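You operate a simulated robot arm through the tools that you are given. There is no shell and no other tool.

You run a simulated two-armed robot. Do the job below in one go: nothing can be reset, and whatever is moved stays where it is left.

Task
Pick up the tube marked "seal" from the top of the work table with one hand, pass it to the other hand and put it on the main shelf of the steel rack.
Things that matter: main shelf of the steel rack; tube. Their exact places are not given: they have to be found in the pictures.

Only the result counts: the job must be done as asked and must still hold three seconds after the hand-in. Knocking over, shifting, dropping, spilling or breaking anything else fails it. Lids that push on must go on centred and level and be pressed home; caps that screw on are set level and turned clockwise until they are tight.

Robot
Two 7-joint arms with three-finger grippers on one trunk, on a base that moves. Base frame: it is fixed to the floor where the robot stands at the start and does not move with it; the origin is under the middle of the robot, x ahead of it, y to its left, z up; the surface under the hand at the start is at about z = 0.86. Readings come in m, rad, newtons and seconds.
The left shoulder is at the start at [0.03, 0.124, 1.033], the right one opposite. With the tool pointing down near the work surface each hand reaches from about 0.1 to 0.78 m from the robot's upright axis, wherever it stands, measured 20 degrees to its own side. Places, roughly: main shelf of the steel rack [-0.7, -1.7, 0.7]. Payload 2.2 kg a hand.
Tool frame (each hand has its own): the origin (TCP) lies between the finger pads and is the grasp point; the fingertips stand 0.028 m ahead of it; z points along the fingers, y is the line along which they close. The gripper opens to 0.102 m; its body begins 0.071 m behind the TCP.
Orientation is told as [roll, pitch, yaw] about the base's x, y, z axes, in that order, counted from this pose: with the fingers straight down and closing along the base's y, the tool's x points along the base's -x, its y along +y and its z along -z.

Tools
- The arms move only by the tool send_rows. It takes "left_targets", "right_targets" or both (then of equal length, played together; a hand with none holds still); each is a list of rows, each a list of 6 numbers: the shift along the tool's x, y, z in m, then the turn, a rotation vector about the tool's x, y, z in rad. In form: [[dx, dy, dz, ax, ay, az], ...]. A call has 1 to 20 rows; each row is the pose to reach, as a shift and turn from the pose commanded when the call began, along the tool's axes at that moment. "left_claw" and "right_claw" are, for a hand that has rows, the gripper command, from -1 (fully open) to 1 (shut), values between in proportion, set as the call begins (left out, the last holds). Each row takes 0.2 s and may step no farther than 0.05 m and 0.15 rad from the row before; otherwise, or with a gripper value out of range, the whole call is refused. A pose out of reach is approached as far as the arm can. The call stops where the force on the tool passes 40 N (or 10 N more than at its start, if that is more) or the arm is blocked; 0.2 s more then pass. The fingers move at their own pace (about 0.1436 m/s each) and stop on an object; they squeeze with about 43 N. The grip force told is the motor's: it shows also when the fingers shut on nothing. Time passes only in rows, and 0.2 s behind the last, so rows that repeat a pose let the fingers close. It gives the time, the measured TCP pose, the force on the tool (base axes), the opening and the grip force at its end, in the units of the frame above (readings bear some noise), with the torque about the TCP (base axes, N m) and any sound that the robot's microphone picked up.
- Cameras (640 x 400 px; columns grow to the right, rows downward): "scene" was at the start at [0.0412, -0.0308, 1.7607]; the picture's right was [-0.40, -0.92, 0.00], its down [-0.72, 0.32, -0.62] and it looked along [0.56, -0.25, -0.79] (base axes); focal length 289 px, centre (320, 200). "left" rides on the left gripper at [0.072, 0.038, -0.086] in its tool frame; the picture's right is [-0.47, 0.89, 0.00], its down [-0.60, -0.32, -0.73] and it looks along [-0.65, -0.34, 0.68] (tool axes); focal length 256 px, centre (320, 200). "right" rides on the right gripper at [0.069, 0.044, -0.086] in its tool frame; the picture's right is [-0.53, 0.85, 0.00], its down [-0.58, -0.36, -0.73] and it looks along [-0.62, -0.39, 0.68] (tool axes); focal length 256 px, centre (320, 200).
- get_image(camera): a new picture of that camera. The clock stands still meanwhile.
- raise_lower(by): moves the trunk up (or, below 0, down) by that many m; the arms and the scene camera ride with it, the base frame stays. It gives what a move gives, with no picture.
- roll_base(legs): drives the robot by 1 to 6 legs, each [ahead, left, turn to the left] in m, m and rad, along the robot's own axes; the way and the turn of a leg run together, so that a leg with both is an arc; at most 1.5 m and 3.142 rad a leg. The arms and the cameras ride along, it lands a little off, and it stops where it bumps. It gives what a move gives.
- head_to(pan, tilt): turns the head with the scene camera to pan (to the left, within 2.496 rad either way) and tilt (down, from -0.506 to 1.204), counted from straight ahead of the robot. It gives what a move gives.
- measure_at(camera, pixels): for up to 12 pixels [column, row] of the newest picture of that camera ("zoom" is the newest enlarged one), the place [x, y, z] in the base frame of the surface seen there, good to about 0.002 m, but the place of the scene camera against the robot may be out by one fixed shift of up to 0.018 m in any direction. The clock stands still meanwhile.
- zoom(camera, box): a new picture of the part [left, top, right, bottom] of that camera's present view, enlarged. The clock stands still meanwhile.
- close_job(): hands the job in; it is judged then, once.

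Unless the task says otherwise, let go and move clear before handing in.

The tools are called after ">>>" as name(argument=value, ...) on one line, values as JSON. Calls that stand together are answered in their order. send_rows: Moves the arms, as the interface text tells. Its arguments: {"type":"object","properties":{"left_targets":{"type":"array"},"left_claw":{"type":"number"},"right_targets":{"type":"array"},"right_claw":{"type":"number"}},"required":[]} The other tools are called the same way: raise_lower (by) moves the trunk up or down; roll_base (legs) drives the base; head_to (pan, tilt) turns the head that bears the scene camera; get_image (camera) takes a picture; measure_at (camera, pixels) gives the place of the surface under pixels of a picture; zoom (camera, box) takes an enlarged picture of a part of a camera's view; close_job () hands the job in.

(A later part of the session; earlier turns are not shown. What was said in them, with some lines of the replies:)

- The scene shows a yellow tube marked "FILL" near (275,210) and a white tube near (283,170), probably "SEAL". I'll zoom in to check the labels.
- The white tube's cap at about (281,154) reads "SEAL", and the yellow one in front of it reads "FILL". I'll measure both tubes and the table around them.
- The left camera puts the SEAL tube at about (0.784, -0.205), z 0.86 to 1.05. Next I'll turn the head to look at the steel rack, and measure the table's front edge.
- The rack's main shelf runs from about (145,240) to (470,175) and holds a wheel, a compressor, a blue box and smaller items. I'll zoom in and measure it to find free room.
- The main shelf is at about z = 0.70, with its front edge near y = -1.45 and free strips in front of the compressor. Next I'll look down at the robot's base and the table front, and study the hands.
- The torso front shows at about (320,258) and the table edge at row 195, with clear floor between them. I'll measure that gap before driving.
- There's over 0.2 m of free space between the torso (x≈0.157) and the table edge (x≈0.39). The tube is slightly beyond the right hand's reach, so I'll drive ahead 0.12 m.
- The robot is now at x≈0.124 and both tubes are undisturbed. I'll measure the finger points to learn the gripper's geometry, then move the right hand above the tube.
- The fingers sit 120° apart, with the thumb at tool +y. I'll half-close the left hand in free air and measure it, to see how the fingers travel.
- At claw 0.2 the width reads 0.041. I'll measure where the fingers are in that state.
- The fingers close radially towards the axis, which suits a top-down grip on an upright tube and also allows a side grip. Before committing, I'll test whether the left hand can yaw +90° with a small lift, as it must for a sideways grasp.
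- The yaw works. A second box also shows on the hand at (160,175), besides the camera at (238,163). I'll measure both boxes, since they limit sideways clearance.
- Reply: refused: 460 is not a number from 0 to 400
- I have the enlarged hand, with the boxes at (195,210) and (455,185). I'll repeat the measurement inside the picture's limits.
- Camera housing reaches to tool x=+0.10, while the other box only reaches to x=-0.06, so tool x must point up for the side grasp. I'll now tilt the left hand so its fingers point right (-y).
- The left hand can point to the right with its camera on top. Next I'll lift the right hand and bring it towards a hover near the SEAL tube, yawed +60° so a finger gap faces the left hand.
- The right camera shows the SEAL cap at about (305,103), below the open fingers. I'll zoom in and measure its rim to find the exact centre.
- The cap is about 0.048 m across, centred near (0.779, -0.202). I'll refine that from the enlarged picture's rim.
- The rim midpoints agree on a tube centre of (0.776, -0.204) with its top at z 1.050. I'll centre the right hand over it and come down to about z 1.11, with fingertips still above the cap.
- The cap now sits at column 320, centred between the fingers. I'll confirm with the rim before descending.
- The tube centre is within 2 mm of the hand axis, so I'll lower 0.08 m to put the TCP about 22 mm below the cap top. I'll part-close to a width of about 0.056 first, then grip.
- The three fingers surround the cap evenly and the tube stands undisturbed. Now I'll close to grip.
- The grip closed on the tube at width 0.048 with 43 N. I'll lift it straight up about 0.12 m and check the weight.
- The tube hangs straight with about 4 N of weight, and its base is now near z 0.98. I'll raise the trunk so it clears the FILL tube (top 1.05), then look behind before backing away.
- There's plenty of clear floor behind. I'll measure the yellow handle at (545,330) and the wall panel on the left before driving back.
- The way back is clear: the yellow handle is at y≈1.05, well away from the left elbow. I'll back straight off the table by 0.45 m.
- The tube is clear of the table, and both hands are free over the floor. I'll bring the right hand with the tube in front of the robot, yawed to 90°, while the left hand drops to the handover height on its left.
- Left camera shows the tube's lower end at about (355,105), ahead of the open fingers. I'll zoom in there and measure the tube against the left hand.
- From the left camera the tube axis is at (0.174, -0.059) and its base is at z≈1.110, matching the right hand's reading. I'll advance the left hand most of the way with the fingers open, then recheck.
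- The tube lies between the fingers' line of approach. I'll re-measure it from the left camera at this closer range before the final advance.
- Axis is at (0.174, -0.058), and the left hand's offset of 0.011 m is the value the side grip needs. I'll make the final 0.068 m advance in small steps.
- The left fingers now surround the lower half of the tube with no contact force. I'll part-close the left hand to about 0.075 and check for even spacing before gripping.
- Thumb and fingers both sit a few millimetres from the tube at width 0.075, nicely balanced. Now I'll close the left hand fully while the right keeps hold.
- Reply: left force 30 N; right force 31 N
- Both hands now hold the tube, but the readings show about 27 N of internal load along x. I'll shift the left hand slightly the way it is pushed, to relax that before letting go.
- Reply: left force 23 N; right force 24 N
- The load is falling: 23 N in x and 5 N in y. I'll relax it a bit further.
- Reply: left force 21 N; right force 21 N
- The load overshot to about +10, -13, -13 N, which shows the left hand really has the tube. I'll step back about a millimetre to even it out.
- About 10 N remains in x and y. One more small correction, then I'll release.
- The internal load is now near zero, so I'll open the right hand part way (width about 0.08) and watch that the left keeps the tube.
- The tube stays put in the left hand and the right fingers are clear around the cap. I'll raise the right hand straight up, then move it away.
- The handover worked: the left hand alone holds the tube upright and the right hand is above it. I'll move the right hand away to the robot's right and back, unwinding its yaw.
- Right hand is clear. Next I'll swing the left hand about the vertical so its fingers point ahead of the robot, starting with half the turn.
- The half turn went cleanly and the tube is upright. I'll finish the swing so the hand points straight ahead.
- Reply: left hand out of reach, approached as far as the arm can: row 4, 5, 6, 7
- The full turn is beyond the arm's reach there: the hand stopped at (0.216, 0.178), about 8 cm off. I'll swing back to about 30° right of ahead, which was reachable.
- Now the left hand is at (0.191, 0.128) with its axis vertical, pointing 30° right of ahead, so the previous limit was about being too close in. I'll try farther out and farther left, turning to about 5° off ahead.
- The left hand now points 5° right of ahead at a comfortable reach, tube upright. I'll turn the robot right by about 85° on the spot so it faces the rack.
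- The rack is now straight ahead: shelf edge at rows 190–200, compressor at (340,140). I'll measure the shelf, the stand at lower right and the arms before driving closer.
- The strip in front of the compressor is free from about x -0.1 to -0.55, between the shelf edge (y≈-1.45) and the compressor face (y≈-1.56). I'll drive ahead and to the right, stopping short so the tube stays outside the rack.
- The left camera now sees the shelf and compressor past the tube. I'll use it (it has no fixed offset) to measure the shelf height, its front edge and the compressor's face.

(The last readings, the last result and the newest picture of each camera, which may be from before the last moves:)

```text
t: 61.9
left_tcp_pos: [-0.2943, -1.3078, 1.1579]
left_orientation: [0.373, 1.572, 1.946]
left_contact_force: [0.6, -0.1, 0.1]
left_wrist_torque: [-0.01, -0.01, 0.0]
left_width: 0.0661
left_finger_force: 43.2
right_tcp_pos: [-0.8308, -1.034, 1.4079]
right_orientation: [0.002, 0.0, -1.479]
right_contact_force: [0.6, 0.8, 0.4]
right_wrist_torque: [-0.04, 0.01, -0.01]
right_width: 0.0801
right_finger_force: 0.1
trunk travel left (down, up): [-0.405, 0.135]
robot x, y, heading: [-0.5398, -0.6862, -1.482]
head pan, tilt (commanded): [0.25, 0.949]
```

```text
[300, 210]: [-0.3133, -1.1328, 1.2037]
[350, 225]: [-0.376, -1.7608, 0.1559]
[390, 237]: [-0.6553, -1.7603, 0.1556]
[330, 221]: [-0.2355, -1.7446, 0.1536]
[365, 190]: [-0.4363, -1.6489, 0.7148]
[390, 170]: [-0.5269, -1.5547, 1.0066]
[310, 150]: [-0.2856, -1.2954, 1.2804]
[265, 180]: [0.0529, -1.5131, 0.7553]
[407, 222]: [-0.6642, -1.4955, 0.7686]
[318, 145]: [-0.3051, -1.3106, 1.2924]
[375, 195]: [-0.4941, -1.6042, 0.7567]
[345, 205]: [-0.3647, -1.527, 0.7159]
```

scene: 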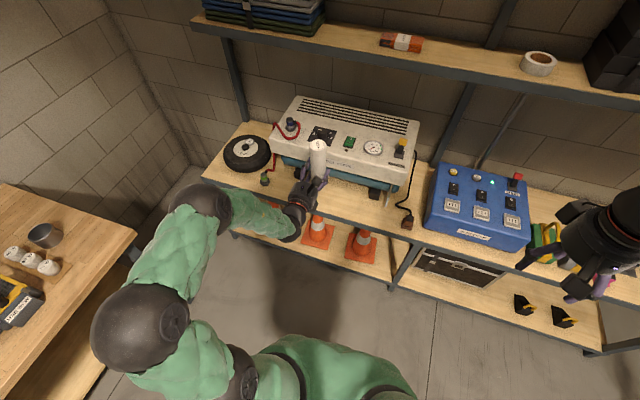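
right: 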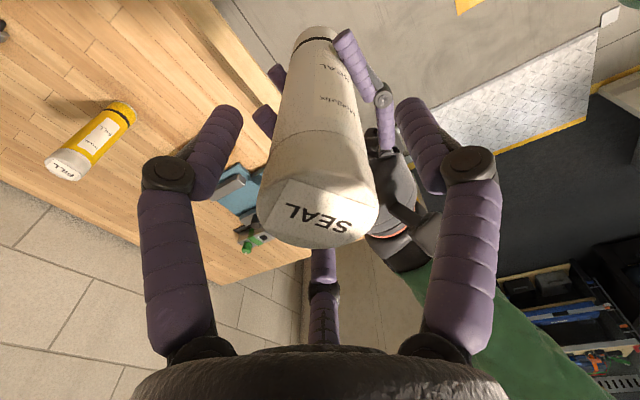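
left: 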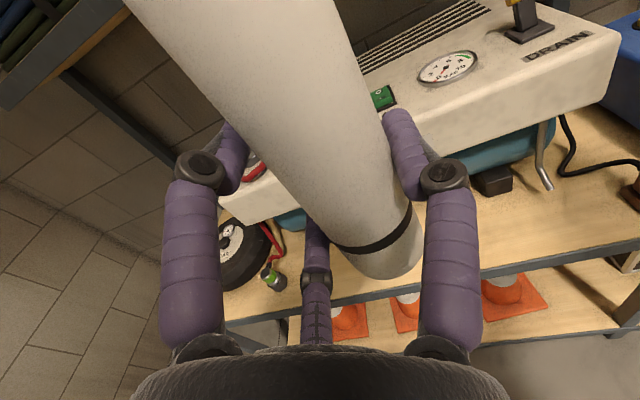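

Left-camera readings put the shelf top at z 0.700, its front edge at y -1.4505 and the compressor face at y -1.553, so I'll stand the tube at about (-0.305, -1.50). First I'll lower the trunk 0.30 m while still outside the rack.

>>> raise_lower(by=-0.3)

>>> get_image(camera="left")

>>> get_image(camera="scene")

```text
t: 64.9
left_tcp_pos: [-0.2945, -1.3081, 0.8579]
left_orientation: [0.382, 1.573, 1.955]
left_contact_force: [0.3, -0.6, -0.8]
left_wrist_torque: [0.02, -0.03, 0.0]
left_width: 0.0662
left_finger_force: 43.0
right_tcp_pos: [-0.8294, -1.0332, 1.1077]
right_orientation: [0.0, -0.002, -1.482]
right_contact_force: [-0.1, 0.7, 0.0]
right_wrist_torque: [0.0, 0.03, 0.02]
right_width: 0.0799
right_finger_force: 0.0
trunk travel left (down, up): [-0.105, 0.435]
robot x, y, heading: [-0.5385, -0.6879, -1.476]
head pan, tilt (commanded): [0.25, 0.949]
```

```text
taken
```

left: 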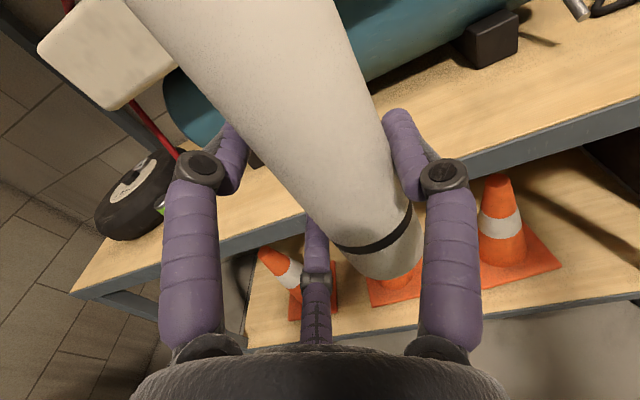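

```text
taken
```

scene: 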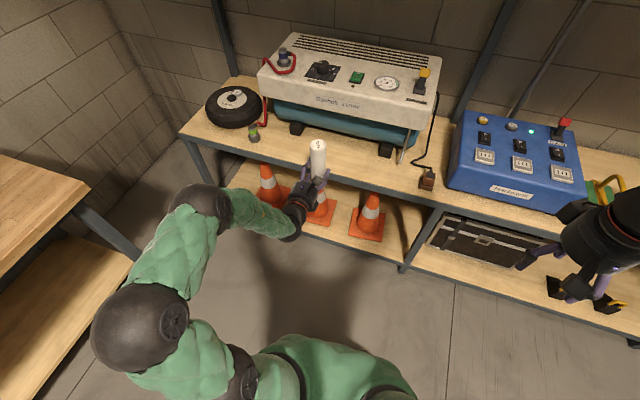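

At z 0.858 the tube base should hang near 0.786, well above the shelf. I'll check the base height in the left view before moving in.

>>> measure_at(camera="left", pixels=[[380, 274], [384, 278], [365, 272], [405, 268], [375, 262], [415, 250], [350, 255], [395, 240]])

>>> zoom(camera="left", box=[300, 190, 460, 300])

```text
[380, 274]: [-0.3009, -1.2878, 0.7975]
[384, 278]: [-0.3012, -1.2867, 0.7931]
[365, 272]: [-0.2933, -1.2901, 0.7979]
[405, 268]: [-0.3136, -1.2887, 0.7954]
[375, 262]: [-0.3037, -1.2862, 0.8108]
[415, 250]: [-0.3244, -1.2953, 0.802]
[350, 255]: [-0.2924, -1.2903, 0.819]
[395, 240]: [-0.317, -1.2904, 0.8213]
```

```text
3.64 times, centred on (380, 245) of left
```

zoom: 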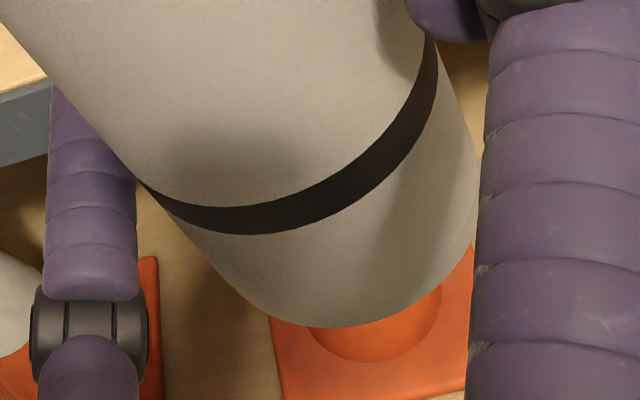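

The base reads about 0.788 in the left view, which agrees. I'll also sample the tube's surface higher up to check that it hangs vertically.

>>> measure_at(camera="left", pixels=[[228, 10], [255, 50], [288, 100], [318, 150], [345, 200], [365, 240], [180, 60], [345, 60], [230, 130], [375, 130], [300, 215], [405, 200]])

```text
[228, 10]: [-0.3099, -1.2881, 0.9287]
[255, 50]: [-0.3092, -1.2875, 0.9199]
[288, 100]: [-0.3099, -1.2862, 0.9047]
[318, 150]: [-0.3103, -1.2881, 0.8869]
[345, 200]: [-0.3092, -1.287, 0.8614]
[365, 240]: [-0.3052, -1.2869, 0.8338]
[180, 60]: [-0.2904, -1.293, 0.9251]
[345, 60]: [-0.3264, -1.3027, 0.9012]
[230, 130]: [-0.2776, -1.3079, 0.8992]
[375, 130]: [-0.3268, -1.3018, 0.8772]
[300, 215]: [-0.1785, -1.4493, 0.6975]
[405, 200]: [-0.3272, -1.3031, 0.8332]
```

The tube is plumb: its surface keeps y≈-1.287 from z 0.79 to 0.93. I'll drive in 0.17 m so the tube comes over the front of the shelf, 8 cm above it.

>>> roll_base(legs=[[0.165, -0.015, 0.0]])

>>> get_image(camera="left")

>>> get_image(camera="scene")

```text
t: 66.4
left_tcp_pos: [-0.2934, -1.473, 0.8568]
left_orientation: [0.169, 1.569, 1.744]
left_contact_force: [-0.3, 0.3, -0.6]
left_wrist_torque: [0.01, -0.04, 0.01]
left_width: 0.0661
left_finger_force: 42.5
right_tcp_pos: [-0.8285, -1.2006, 1.1077]
right_orientation: [0.0, 0.002, -1.478]
right_contact_force: [0.0, 0.4, 0.0]
right_wrist_torque: [0.04, -0.02, 0.02]
right_width: 0.08
right_finger_force: 0.0
trunk travel left (down, up): [-0.105, 0.435]
robot x, y, heading: [-0.5396, -0.8465, -1.481]
head pan, tilt (commanded): [0.25, 0.949]
```

```text
taken
```

left: 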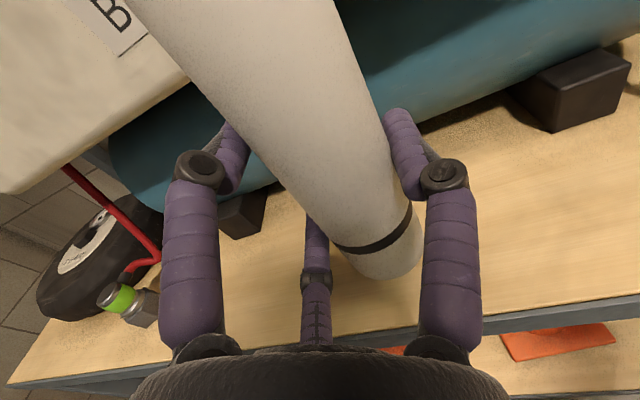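

```text
taken
```

scene: 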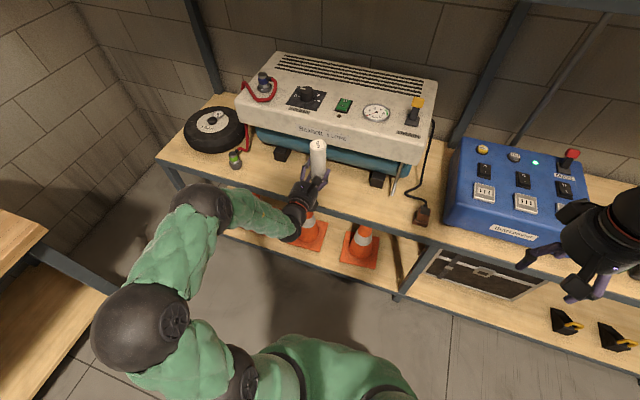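

The tube now overhangs the shelf, with the compressor face just beyond. I'll re-measure the edge and face from this position before the last 25 mm and the descent.

>>> measure_at(camera="left", pixels=[[560, 280], [600, 290], [560, 303], [500, 250], [100, 60], [130, 30], [60, 120], [245, 215], [590, 85], [380, 272], [300, 90], [250, 290]])

```text
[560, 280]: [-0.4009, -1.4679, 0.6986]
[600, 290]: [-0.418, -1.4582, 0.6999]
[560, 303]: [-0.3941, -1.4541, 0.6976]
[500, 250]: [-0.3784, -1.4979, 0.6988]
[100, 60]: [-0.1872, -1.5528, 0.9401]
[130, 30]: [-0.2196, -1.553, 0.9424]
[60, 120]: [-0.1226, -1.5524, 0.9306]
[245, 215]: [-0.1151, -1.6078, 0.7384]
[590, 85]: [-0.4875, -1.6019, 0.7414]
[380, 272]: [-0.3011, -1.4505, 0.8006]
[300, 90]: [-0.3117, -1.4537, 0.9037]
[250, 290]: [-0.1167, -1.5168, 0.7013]
```

Edge y≈-1.4505 and face y=-1.553 are confirmed. I'll go forward 26 mm, then down 65 mm, leaving about 2 cm above the shelf.

>>> send_rows(left_targets=[[0, 0, 0.013, 0, 0, 0], [0, 0, 0.026, 0, 0, 0], [-0.02, 0, 0.026, 0, 0, 0], [-0.04, 0, 0.026, 0, 0, 0], [-0.055, 0, 0.026, 0, 0, 0], [-0.065, 0, 0.026, 0, 0, 0], [-0.065, 0, 0.026, 0, 0, 0]])

>>> get_image(camera="left")

>>> get_image(camera="scene")

```text
t: 68.0
left_tcp_pos: [-0.2954, -1.498, 0.7912]
left_orientation: [0.358, 1.57, 1.935]
left_contact_force: [-0.4, 0.1, 0.5]
left_wrist_torque: [0.04, -0.02, 0.04]
left_width: 0.0661
left_finger_force: 43.1
right_tcp_pos: [-0.8288, -1.2, 1.1088]
right_orientation: [0.002, 0.003, -1.477]
right_contact_force: [0.6, -0.3, 0.3]
right_wrist_torque: [0.0, 0.01, 0.01]
right_width: 0.0801
right_finger_force: 0.2
trunk travel left (down, up): [-0.105, 0.435]
robot x, y, heading: [-0.542, -0.8488, -1.475]
head pan, tilt (commanded): [0.25, 0.949]
```

```text
taken
```

left: 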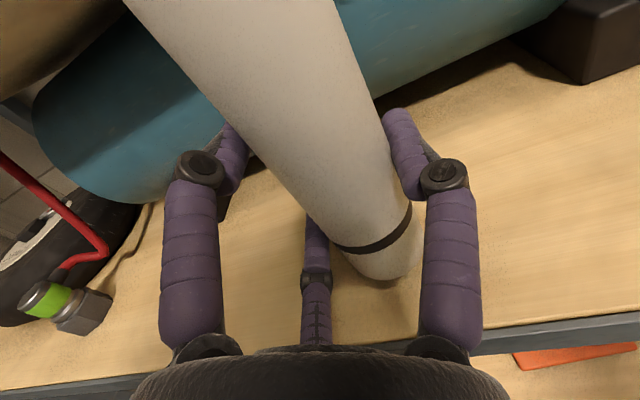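

```text
taken
```

scene: 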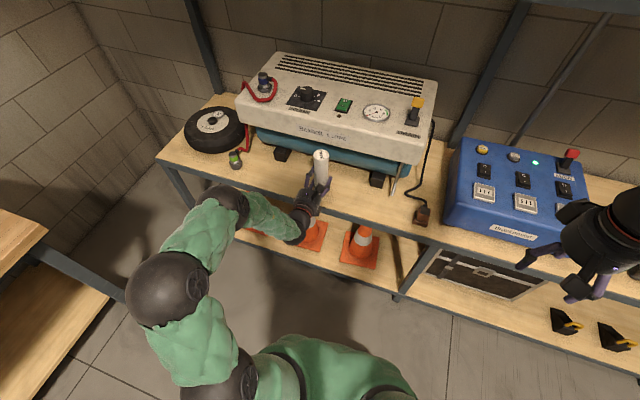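

The base is about 19 mm above the shelf with everything clear. I'll descend 15 mm slowly and read the force.

>>> send_rows(left_targets=[[-0.005, 0, 0, 0, 0, 0], [-0.01, 0, 0, 0, 0, 0], [-0.013, 0, 0, 0, 0, 0], [-0.015, 0, 0, 0, 0, 0], [-0.015, 0, 0, 0, 0, 0]])

>>> zoom(camera="left", box=[300, 190, 460, 300])

```text
t: 69.2
left_tcp_pos: [-0.2933, -1.4982, 0.7769]
left_orientation: [0.254, 1.57, 1.833]
left_contact_force: [0.2, -0.7, 0.9]
left_wrist_torque: [-0.01, -0.08, -0.03]
left_width: 0.0664
left_finger_force: 43.2
right_tcp_pos: [-0.829, -1.199, 1.1085]
right_orientation: [0.002, 0.004, -1.477]
right_contact_force: [0.9, 0.0, 0.1]
right_wrist_torque: [-0.03, -0.03, 0.02]
right_width: 0.0801
right_finger_force: 0.1
trunk travel left (down, up): [-0.105, 0.435]
robot x, y, heading: [-0.5432, -0.8489, -1.477]
head pan, tilt (commanded): [0.25, 0.949]
```

```text
3.64 times, centred on (380, 245) of left
```

zoom: 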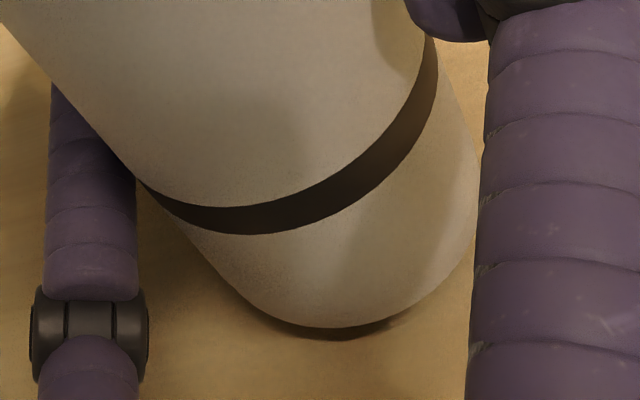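

Only a thin shadow gap of a few millimetres remains under the tube. I'll go down in 1 mm steps until the force shows contact.

>>> send_rows(left_targets=[[-0.001, 0, 0, 0, 0, 0], [-0.002, 0, 0, 0, 0, 0], [-0.003, 0, 0, 0, 0, 0], [-0.003, 0, 0, 0, 0, 0]])

```text
t: 70.2
left_tcp_pos: [-0.2929, -1.4985, 0.774]
left_orientation: [0.296, 1.568, 1.873]
left_contact_force: [-0.6, 0.9, -0.5]
left_wrist_torque: [0.01, -0.01, -0.01]
left_width: 0.066
left_finger_force: 42.3
right_tcp_pos: [-0.8286, -1.201, 1.1079]
right_orientation: [0.0, 0.001, -1.477]
right_contact_force: [0.6, 0.1, 1.2]
right_wrist_torque: [0.03, -0.02, -0.03]
right_width: 0.08
right_finger_force: 0.1
trunk travel left (down, up): [-0.105, 0.435]
robot x, y, heading: [-0.5427, -0.848, -1.479]
head pan, tilt (commanded): [0.25, 0.949]
```

No contact yet at z 0.774. I'll continue down a few more 1 mm steps.

>>> send_rows(left_targets=[[-0.001, 0, 0, 0, 0, 0], [-0.002, 0, 0, 0, 0, 0], [-0.002, 0, 0, 0, 0, 0]])

>>> zoom(camera="left", box=[300, 190, 460, 300])

```text
t: 71.0
left_tcp_pos: [-0.2946, -1.4982, 0.7719]
left_orientation: [0.296, 1.568, 1.872]
left_contact_force: [-0.2, -0.6, -0.6]
left_wrist_torque: [0.05, -0.02, 0.0]
left_width: 0.0661
left_finger_force: 42.8
right_tcp_pos: [-0.8297, -1.2001, 1.1082]
right_orientation: [0.001, 0.001, -1.476]
right_contact_force: [0.0, 0.3, 0.2]
right_wrist_torque: [0.03, 0.03, -0.07]
right_width: 0.0799
right_finger_force: 0.0
trunk travel left (down, up): [-0.105, 0.435]
robot x, y, heading: [-0.5398, -0.8464, -1.48]
head pan, tilt (commanded): [0.25, 0.949]
```

```text
3.64 times, centred on (380, 245) of left
```

zoom: 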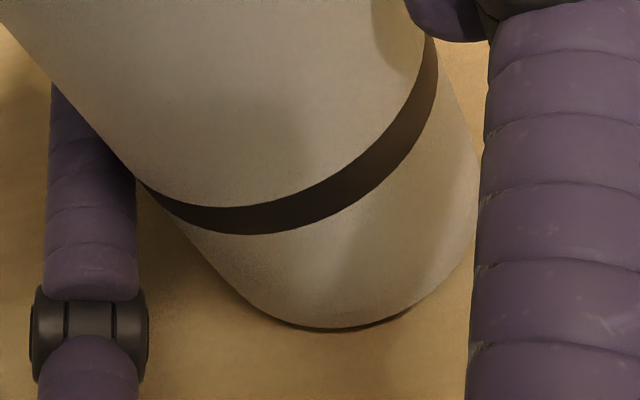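

The shadow line is now very thin and there's still no contact force. I'll keep going in 0.7 mm steps.

>>> send_rows(left_targets=[[-0.0007, 0, 0, 0, 0, 0], [-0.0014, 0, 0, 0, 0, 0], [-0.0014, 0, 0, 0, 0, 0]])

```text
t: 71.8
left_tcp_pos: [-0.2928, -1.4985, 0.7708]
left_orientation: [0.363, 1.57, 1.934]
left_contact_force: [0.2, 0.1, 0.2]
left_wrist_torque: [-0.01, -0.05, -0.01]
left_width: 0.066
left_finger_force: 42.7
right_tcp_pos: [-0.8289, -1.2001, 1.1084]
right_orientation: [0.001, 0.003, -1.477]
right_contact_force: [-0.3, -0.3, 0.8]
right_wrist_torque: [0.0, 0.02, -0.04]
right_width: 0.0801
right_finger_force: 0.0
trunk travel left (down, up): [-0.105, 0.435]
robot x, y, heading: [-0.5408, -0.848, -1.477]
head pan, tilt (commanded): [0.25, 0.949]
```

>>> send_rows(left_targets=[[-0.0007, 0, 0, 0, 0, 0], [-0.0014, 0, 0, 0, 0, 0], [-0.0014, 0, 0, 0, 0, 0]])

>>> zoom(camera="left", box=[300, 190, 460, 300])

```text
t: 72.6
left_tcp_pos: [-0.2921, -1.4988, 0.7705]
left_orientation: [-2.971, 1.57, -1.395]
left_contact_force: [-2.1, 0.7, 4.9]
left_wrist_torque: [-0.1, 0.2, -0.03]
left_width: 0.066
left_finger_force: 43.1
right_tcp_pos: [-0.8294, -1.2009, 1.1092]
right_orientation: [0.001, 0.0, -1.478]
right_contact_force: [0.0, -0.5, -0.3]
right_wrist_torque: [0.03, -0.04, -0.01]
right_width: 0.0799
right_finger_force: 0.1
trunk travel left (down, up): [-0.105, 0.435]
robot x, y, heading: [-0.5436, -0.8508, -1.477]
head pan, tilt (commanded): [0.25, 0.949]
```

```text
3.64 times, centred on (380, 245) of left
```

zoom: 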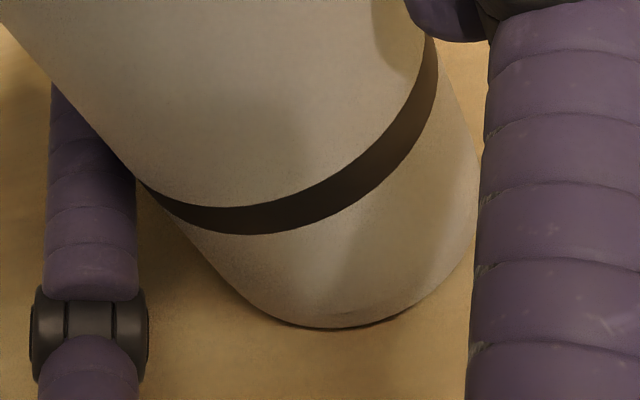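

Contact now: +4.9 N upward on the tool, with the tube standing on the shelf. I'll open the left hand part way to release it.

>>> send_rows(left_targets=[[0, 0, 0, 0, 0, 0], [0, 0, 0, 0, 0, 0], [0, 0, 0, 0, 0, 0]], left_claw=-0.7)

>>> get_image(camera="left")

>>> get_image(camera="scene")

```text
t: 73.4
left_tcp_pos: [-0.292, -1.4993, 0.7694]
left_orientation: [0.303, 1.568, 1.878]
left_contact_force: [0.6, -0.1, 0.1]
left_wrist_torque: [0.01, -0.04, 0.03]
left_width: 0.0866
left_finger_force: 0.0
right_tcp_pos: [-0.8288, -1.2011, 1.1079]
right_orientation: [-0.001, 0.001, -1.478]
right_contact_force: [0.4, -0.1, 0.3]
right_wrist_torque: [0.0, 0.01, 0.0]
right_width: 0.0802
right_finger_force: 0.1
trunk travel left (down, up): [-0.105, 0.435]
robot x, y, heading: [-0.5346, -0.8514, -1.482]
head pan, tilt (commanded): [0.25, 0.949]
```

```text
taken
```

left: 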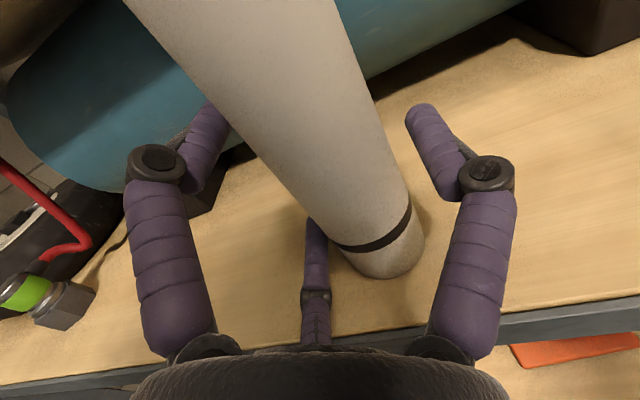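

```text
taken
```

scene: 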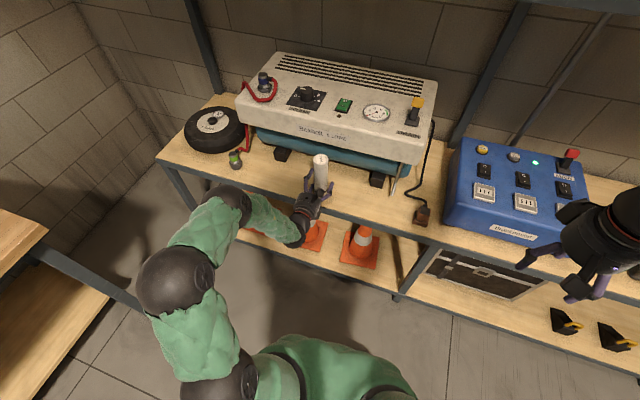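

The tube stands free on the shelf with the fingers open around it. I'll check the tube-to-finger gaps before backing out.

>>> measure_at(camera="left", pixels=[[318, 240], [318, 260], [345, 255], [380, 250], [420, 120], [435, 160], [395, 150], [405, 225], [215, 120], [195, 170], [240, 120], [385, 272]])

```text
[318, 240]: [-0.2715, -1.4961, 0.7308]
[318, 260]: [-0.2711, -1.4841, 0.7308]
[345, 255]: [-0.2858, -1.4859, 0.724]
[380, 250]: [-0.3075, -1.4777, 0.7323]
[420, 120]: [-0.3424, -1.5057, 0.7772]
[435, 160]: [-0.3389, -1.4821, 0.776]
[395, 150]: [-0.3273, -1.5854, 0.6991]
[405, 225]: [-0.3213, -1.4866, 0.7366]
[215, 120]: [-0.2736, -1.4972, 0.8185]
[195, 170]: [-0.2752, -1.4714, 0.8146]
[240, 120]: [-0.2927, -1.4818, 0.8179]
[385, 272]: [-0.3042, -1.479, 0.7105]
```

There are even gaps of about 6–7 mm on both sides of the tube. I'll back the hand straight out 0.06 m in small steps.

>>> send_rows(left_targets=[[0, 0, -0.01, 0, 0, 0], [0, 0, -0.02, 0, 0, 0], [0, 0, -0.03, 0, 0, 0], [0, 0, -0.04, 0, 0, 0], [0, 0, -0.05, 0, 0, 0], [0, 0, -0.06, 0, 0, 0], [0, 0, -0.06, 0, 0, 0]])

>>> get_image(camera="left")

```text
t: 75.0
left_tcp_pos: [-0.2931, -1.4393, 0.7685]
left_orientation: [-0.041, 1.571, 1.533]
left_contact_force: [0.2, 0.0, -1.0]
left_wrist_torque: [-0.02, 0.01, -0.05]
left_width: 0.0867
left_finger_force: 0.3
right_tcp_pos: [-0.8283, -1.1999, 1.1086]
right_orientation: [-0.001, 0.002, -1.477]
right_contact_force: [0.2, 0.3, -0.2]
right_wrist_torque: [0.03, 0.03, 0.0]
right_width: 0.0801
right_finger_force: 0.1
trunk travel left (down, up): [-0.105, 0.435]
robot x, y, heading: [-0.5429, -0.8555, -1.475]
head pan, tilt (commanded): [0.25, 0.949]
```

```text
taken
```

left: 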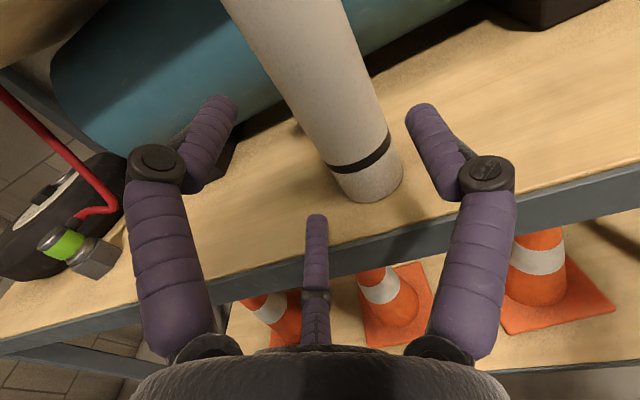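

The tube stands alone on the shelf and the hand has withdrawn without contact. I'll drive the base straight back 0.3 m and look at the result.

>>> roll_base(legs=[[-0.3, 0.026, 0.0]])

>>> get_image(camera="scene")

>>> get_image(camera="left")

>>> zoom(camera="scene", box=[200, 60, 420, 200])

```text
t: 77.0
left_tcp_pos: [-0.2949, -1.1376, 0.7698]
left_orientation: [1.433, 1.572, 3.007]
left_contact_force: [0.4, 0.8, 0.4]
left_wrist_torque: [0.03, 0.0, -0.05]
left_width: 0.0868
left_finger_force: 0.0
right_tcp_pos: [-0.8317, -0.8991, 1.1094]
right_orientation: [0.001, 0.0, -1.48]
right_contact_force: [0.9, -0.4, -0.2]
right_wrist_torque: [-0.03, 0.01, -0.01]
right_width: 0.0803
right_finger_force: 0.2
trunk travel left (down, up): [-0.105, 0.435]
robot x, y, heading: [-0.5438, -0.549, -1.481]
head pan, tilt (commanded): [0.25, 0.949]
```

```text
taken
```

scene: 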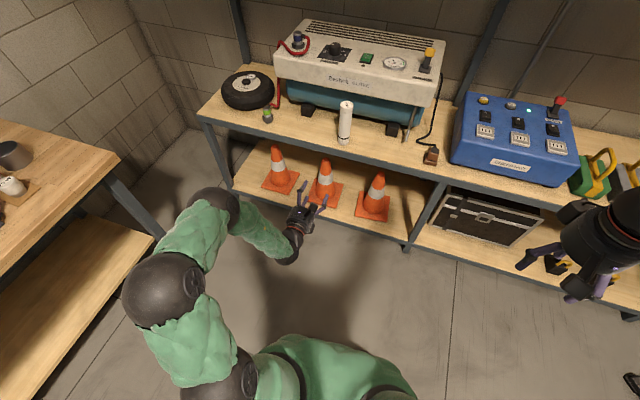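

```text
taken
```

left: 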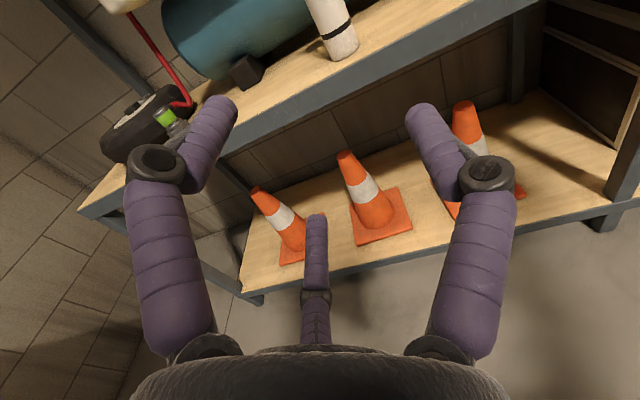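

```text
2.86 times, centred on (310, 130) of scene
```

zoom: 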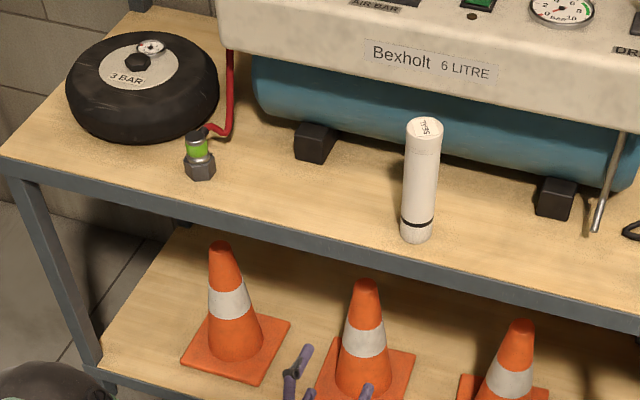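

The tube marked "SEAL" stands upright on the main shelf at about (345,122), clear of the compressor. Both hands are empty and away, and nothing else in view has moved, so I'll hand in the job.

>>> close_job()

```text
The job is handed in.
```

The tube marked "SEAL" is standing upright on the main shelf of the steel rack, in the free strip in front of the compressor. I've handed the job in.

- **Pick-up:** the right hand gripped the tube from above and lifted it off the work table.
- **Pass:** the left hand took it from the side in mid-air, over clear floor. Both hands held it before the right let go.
- **Placing:** the left hand lowered it until the shelf took its weight, opened, and backed straight out. It stayed upright, about 5 cm in from the shelf's front edge.

Both hands are empty and clear of the rack. I saw nothing else shifted or knocked over in the pictures. I didn't take a fresh picture of the whole work table at the very end, but the earlier views after backing away showed it undisturbed.
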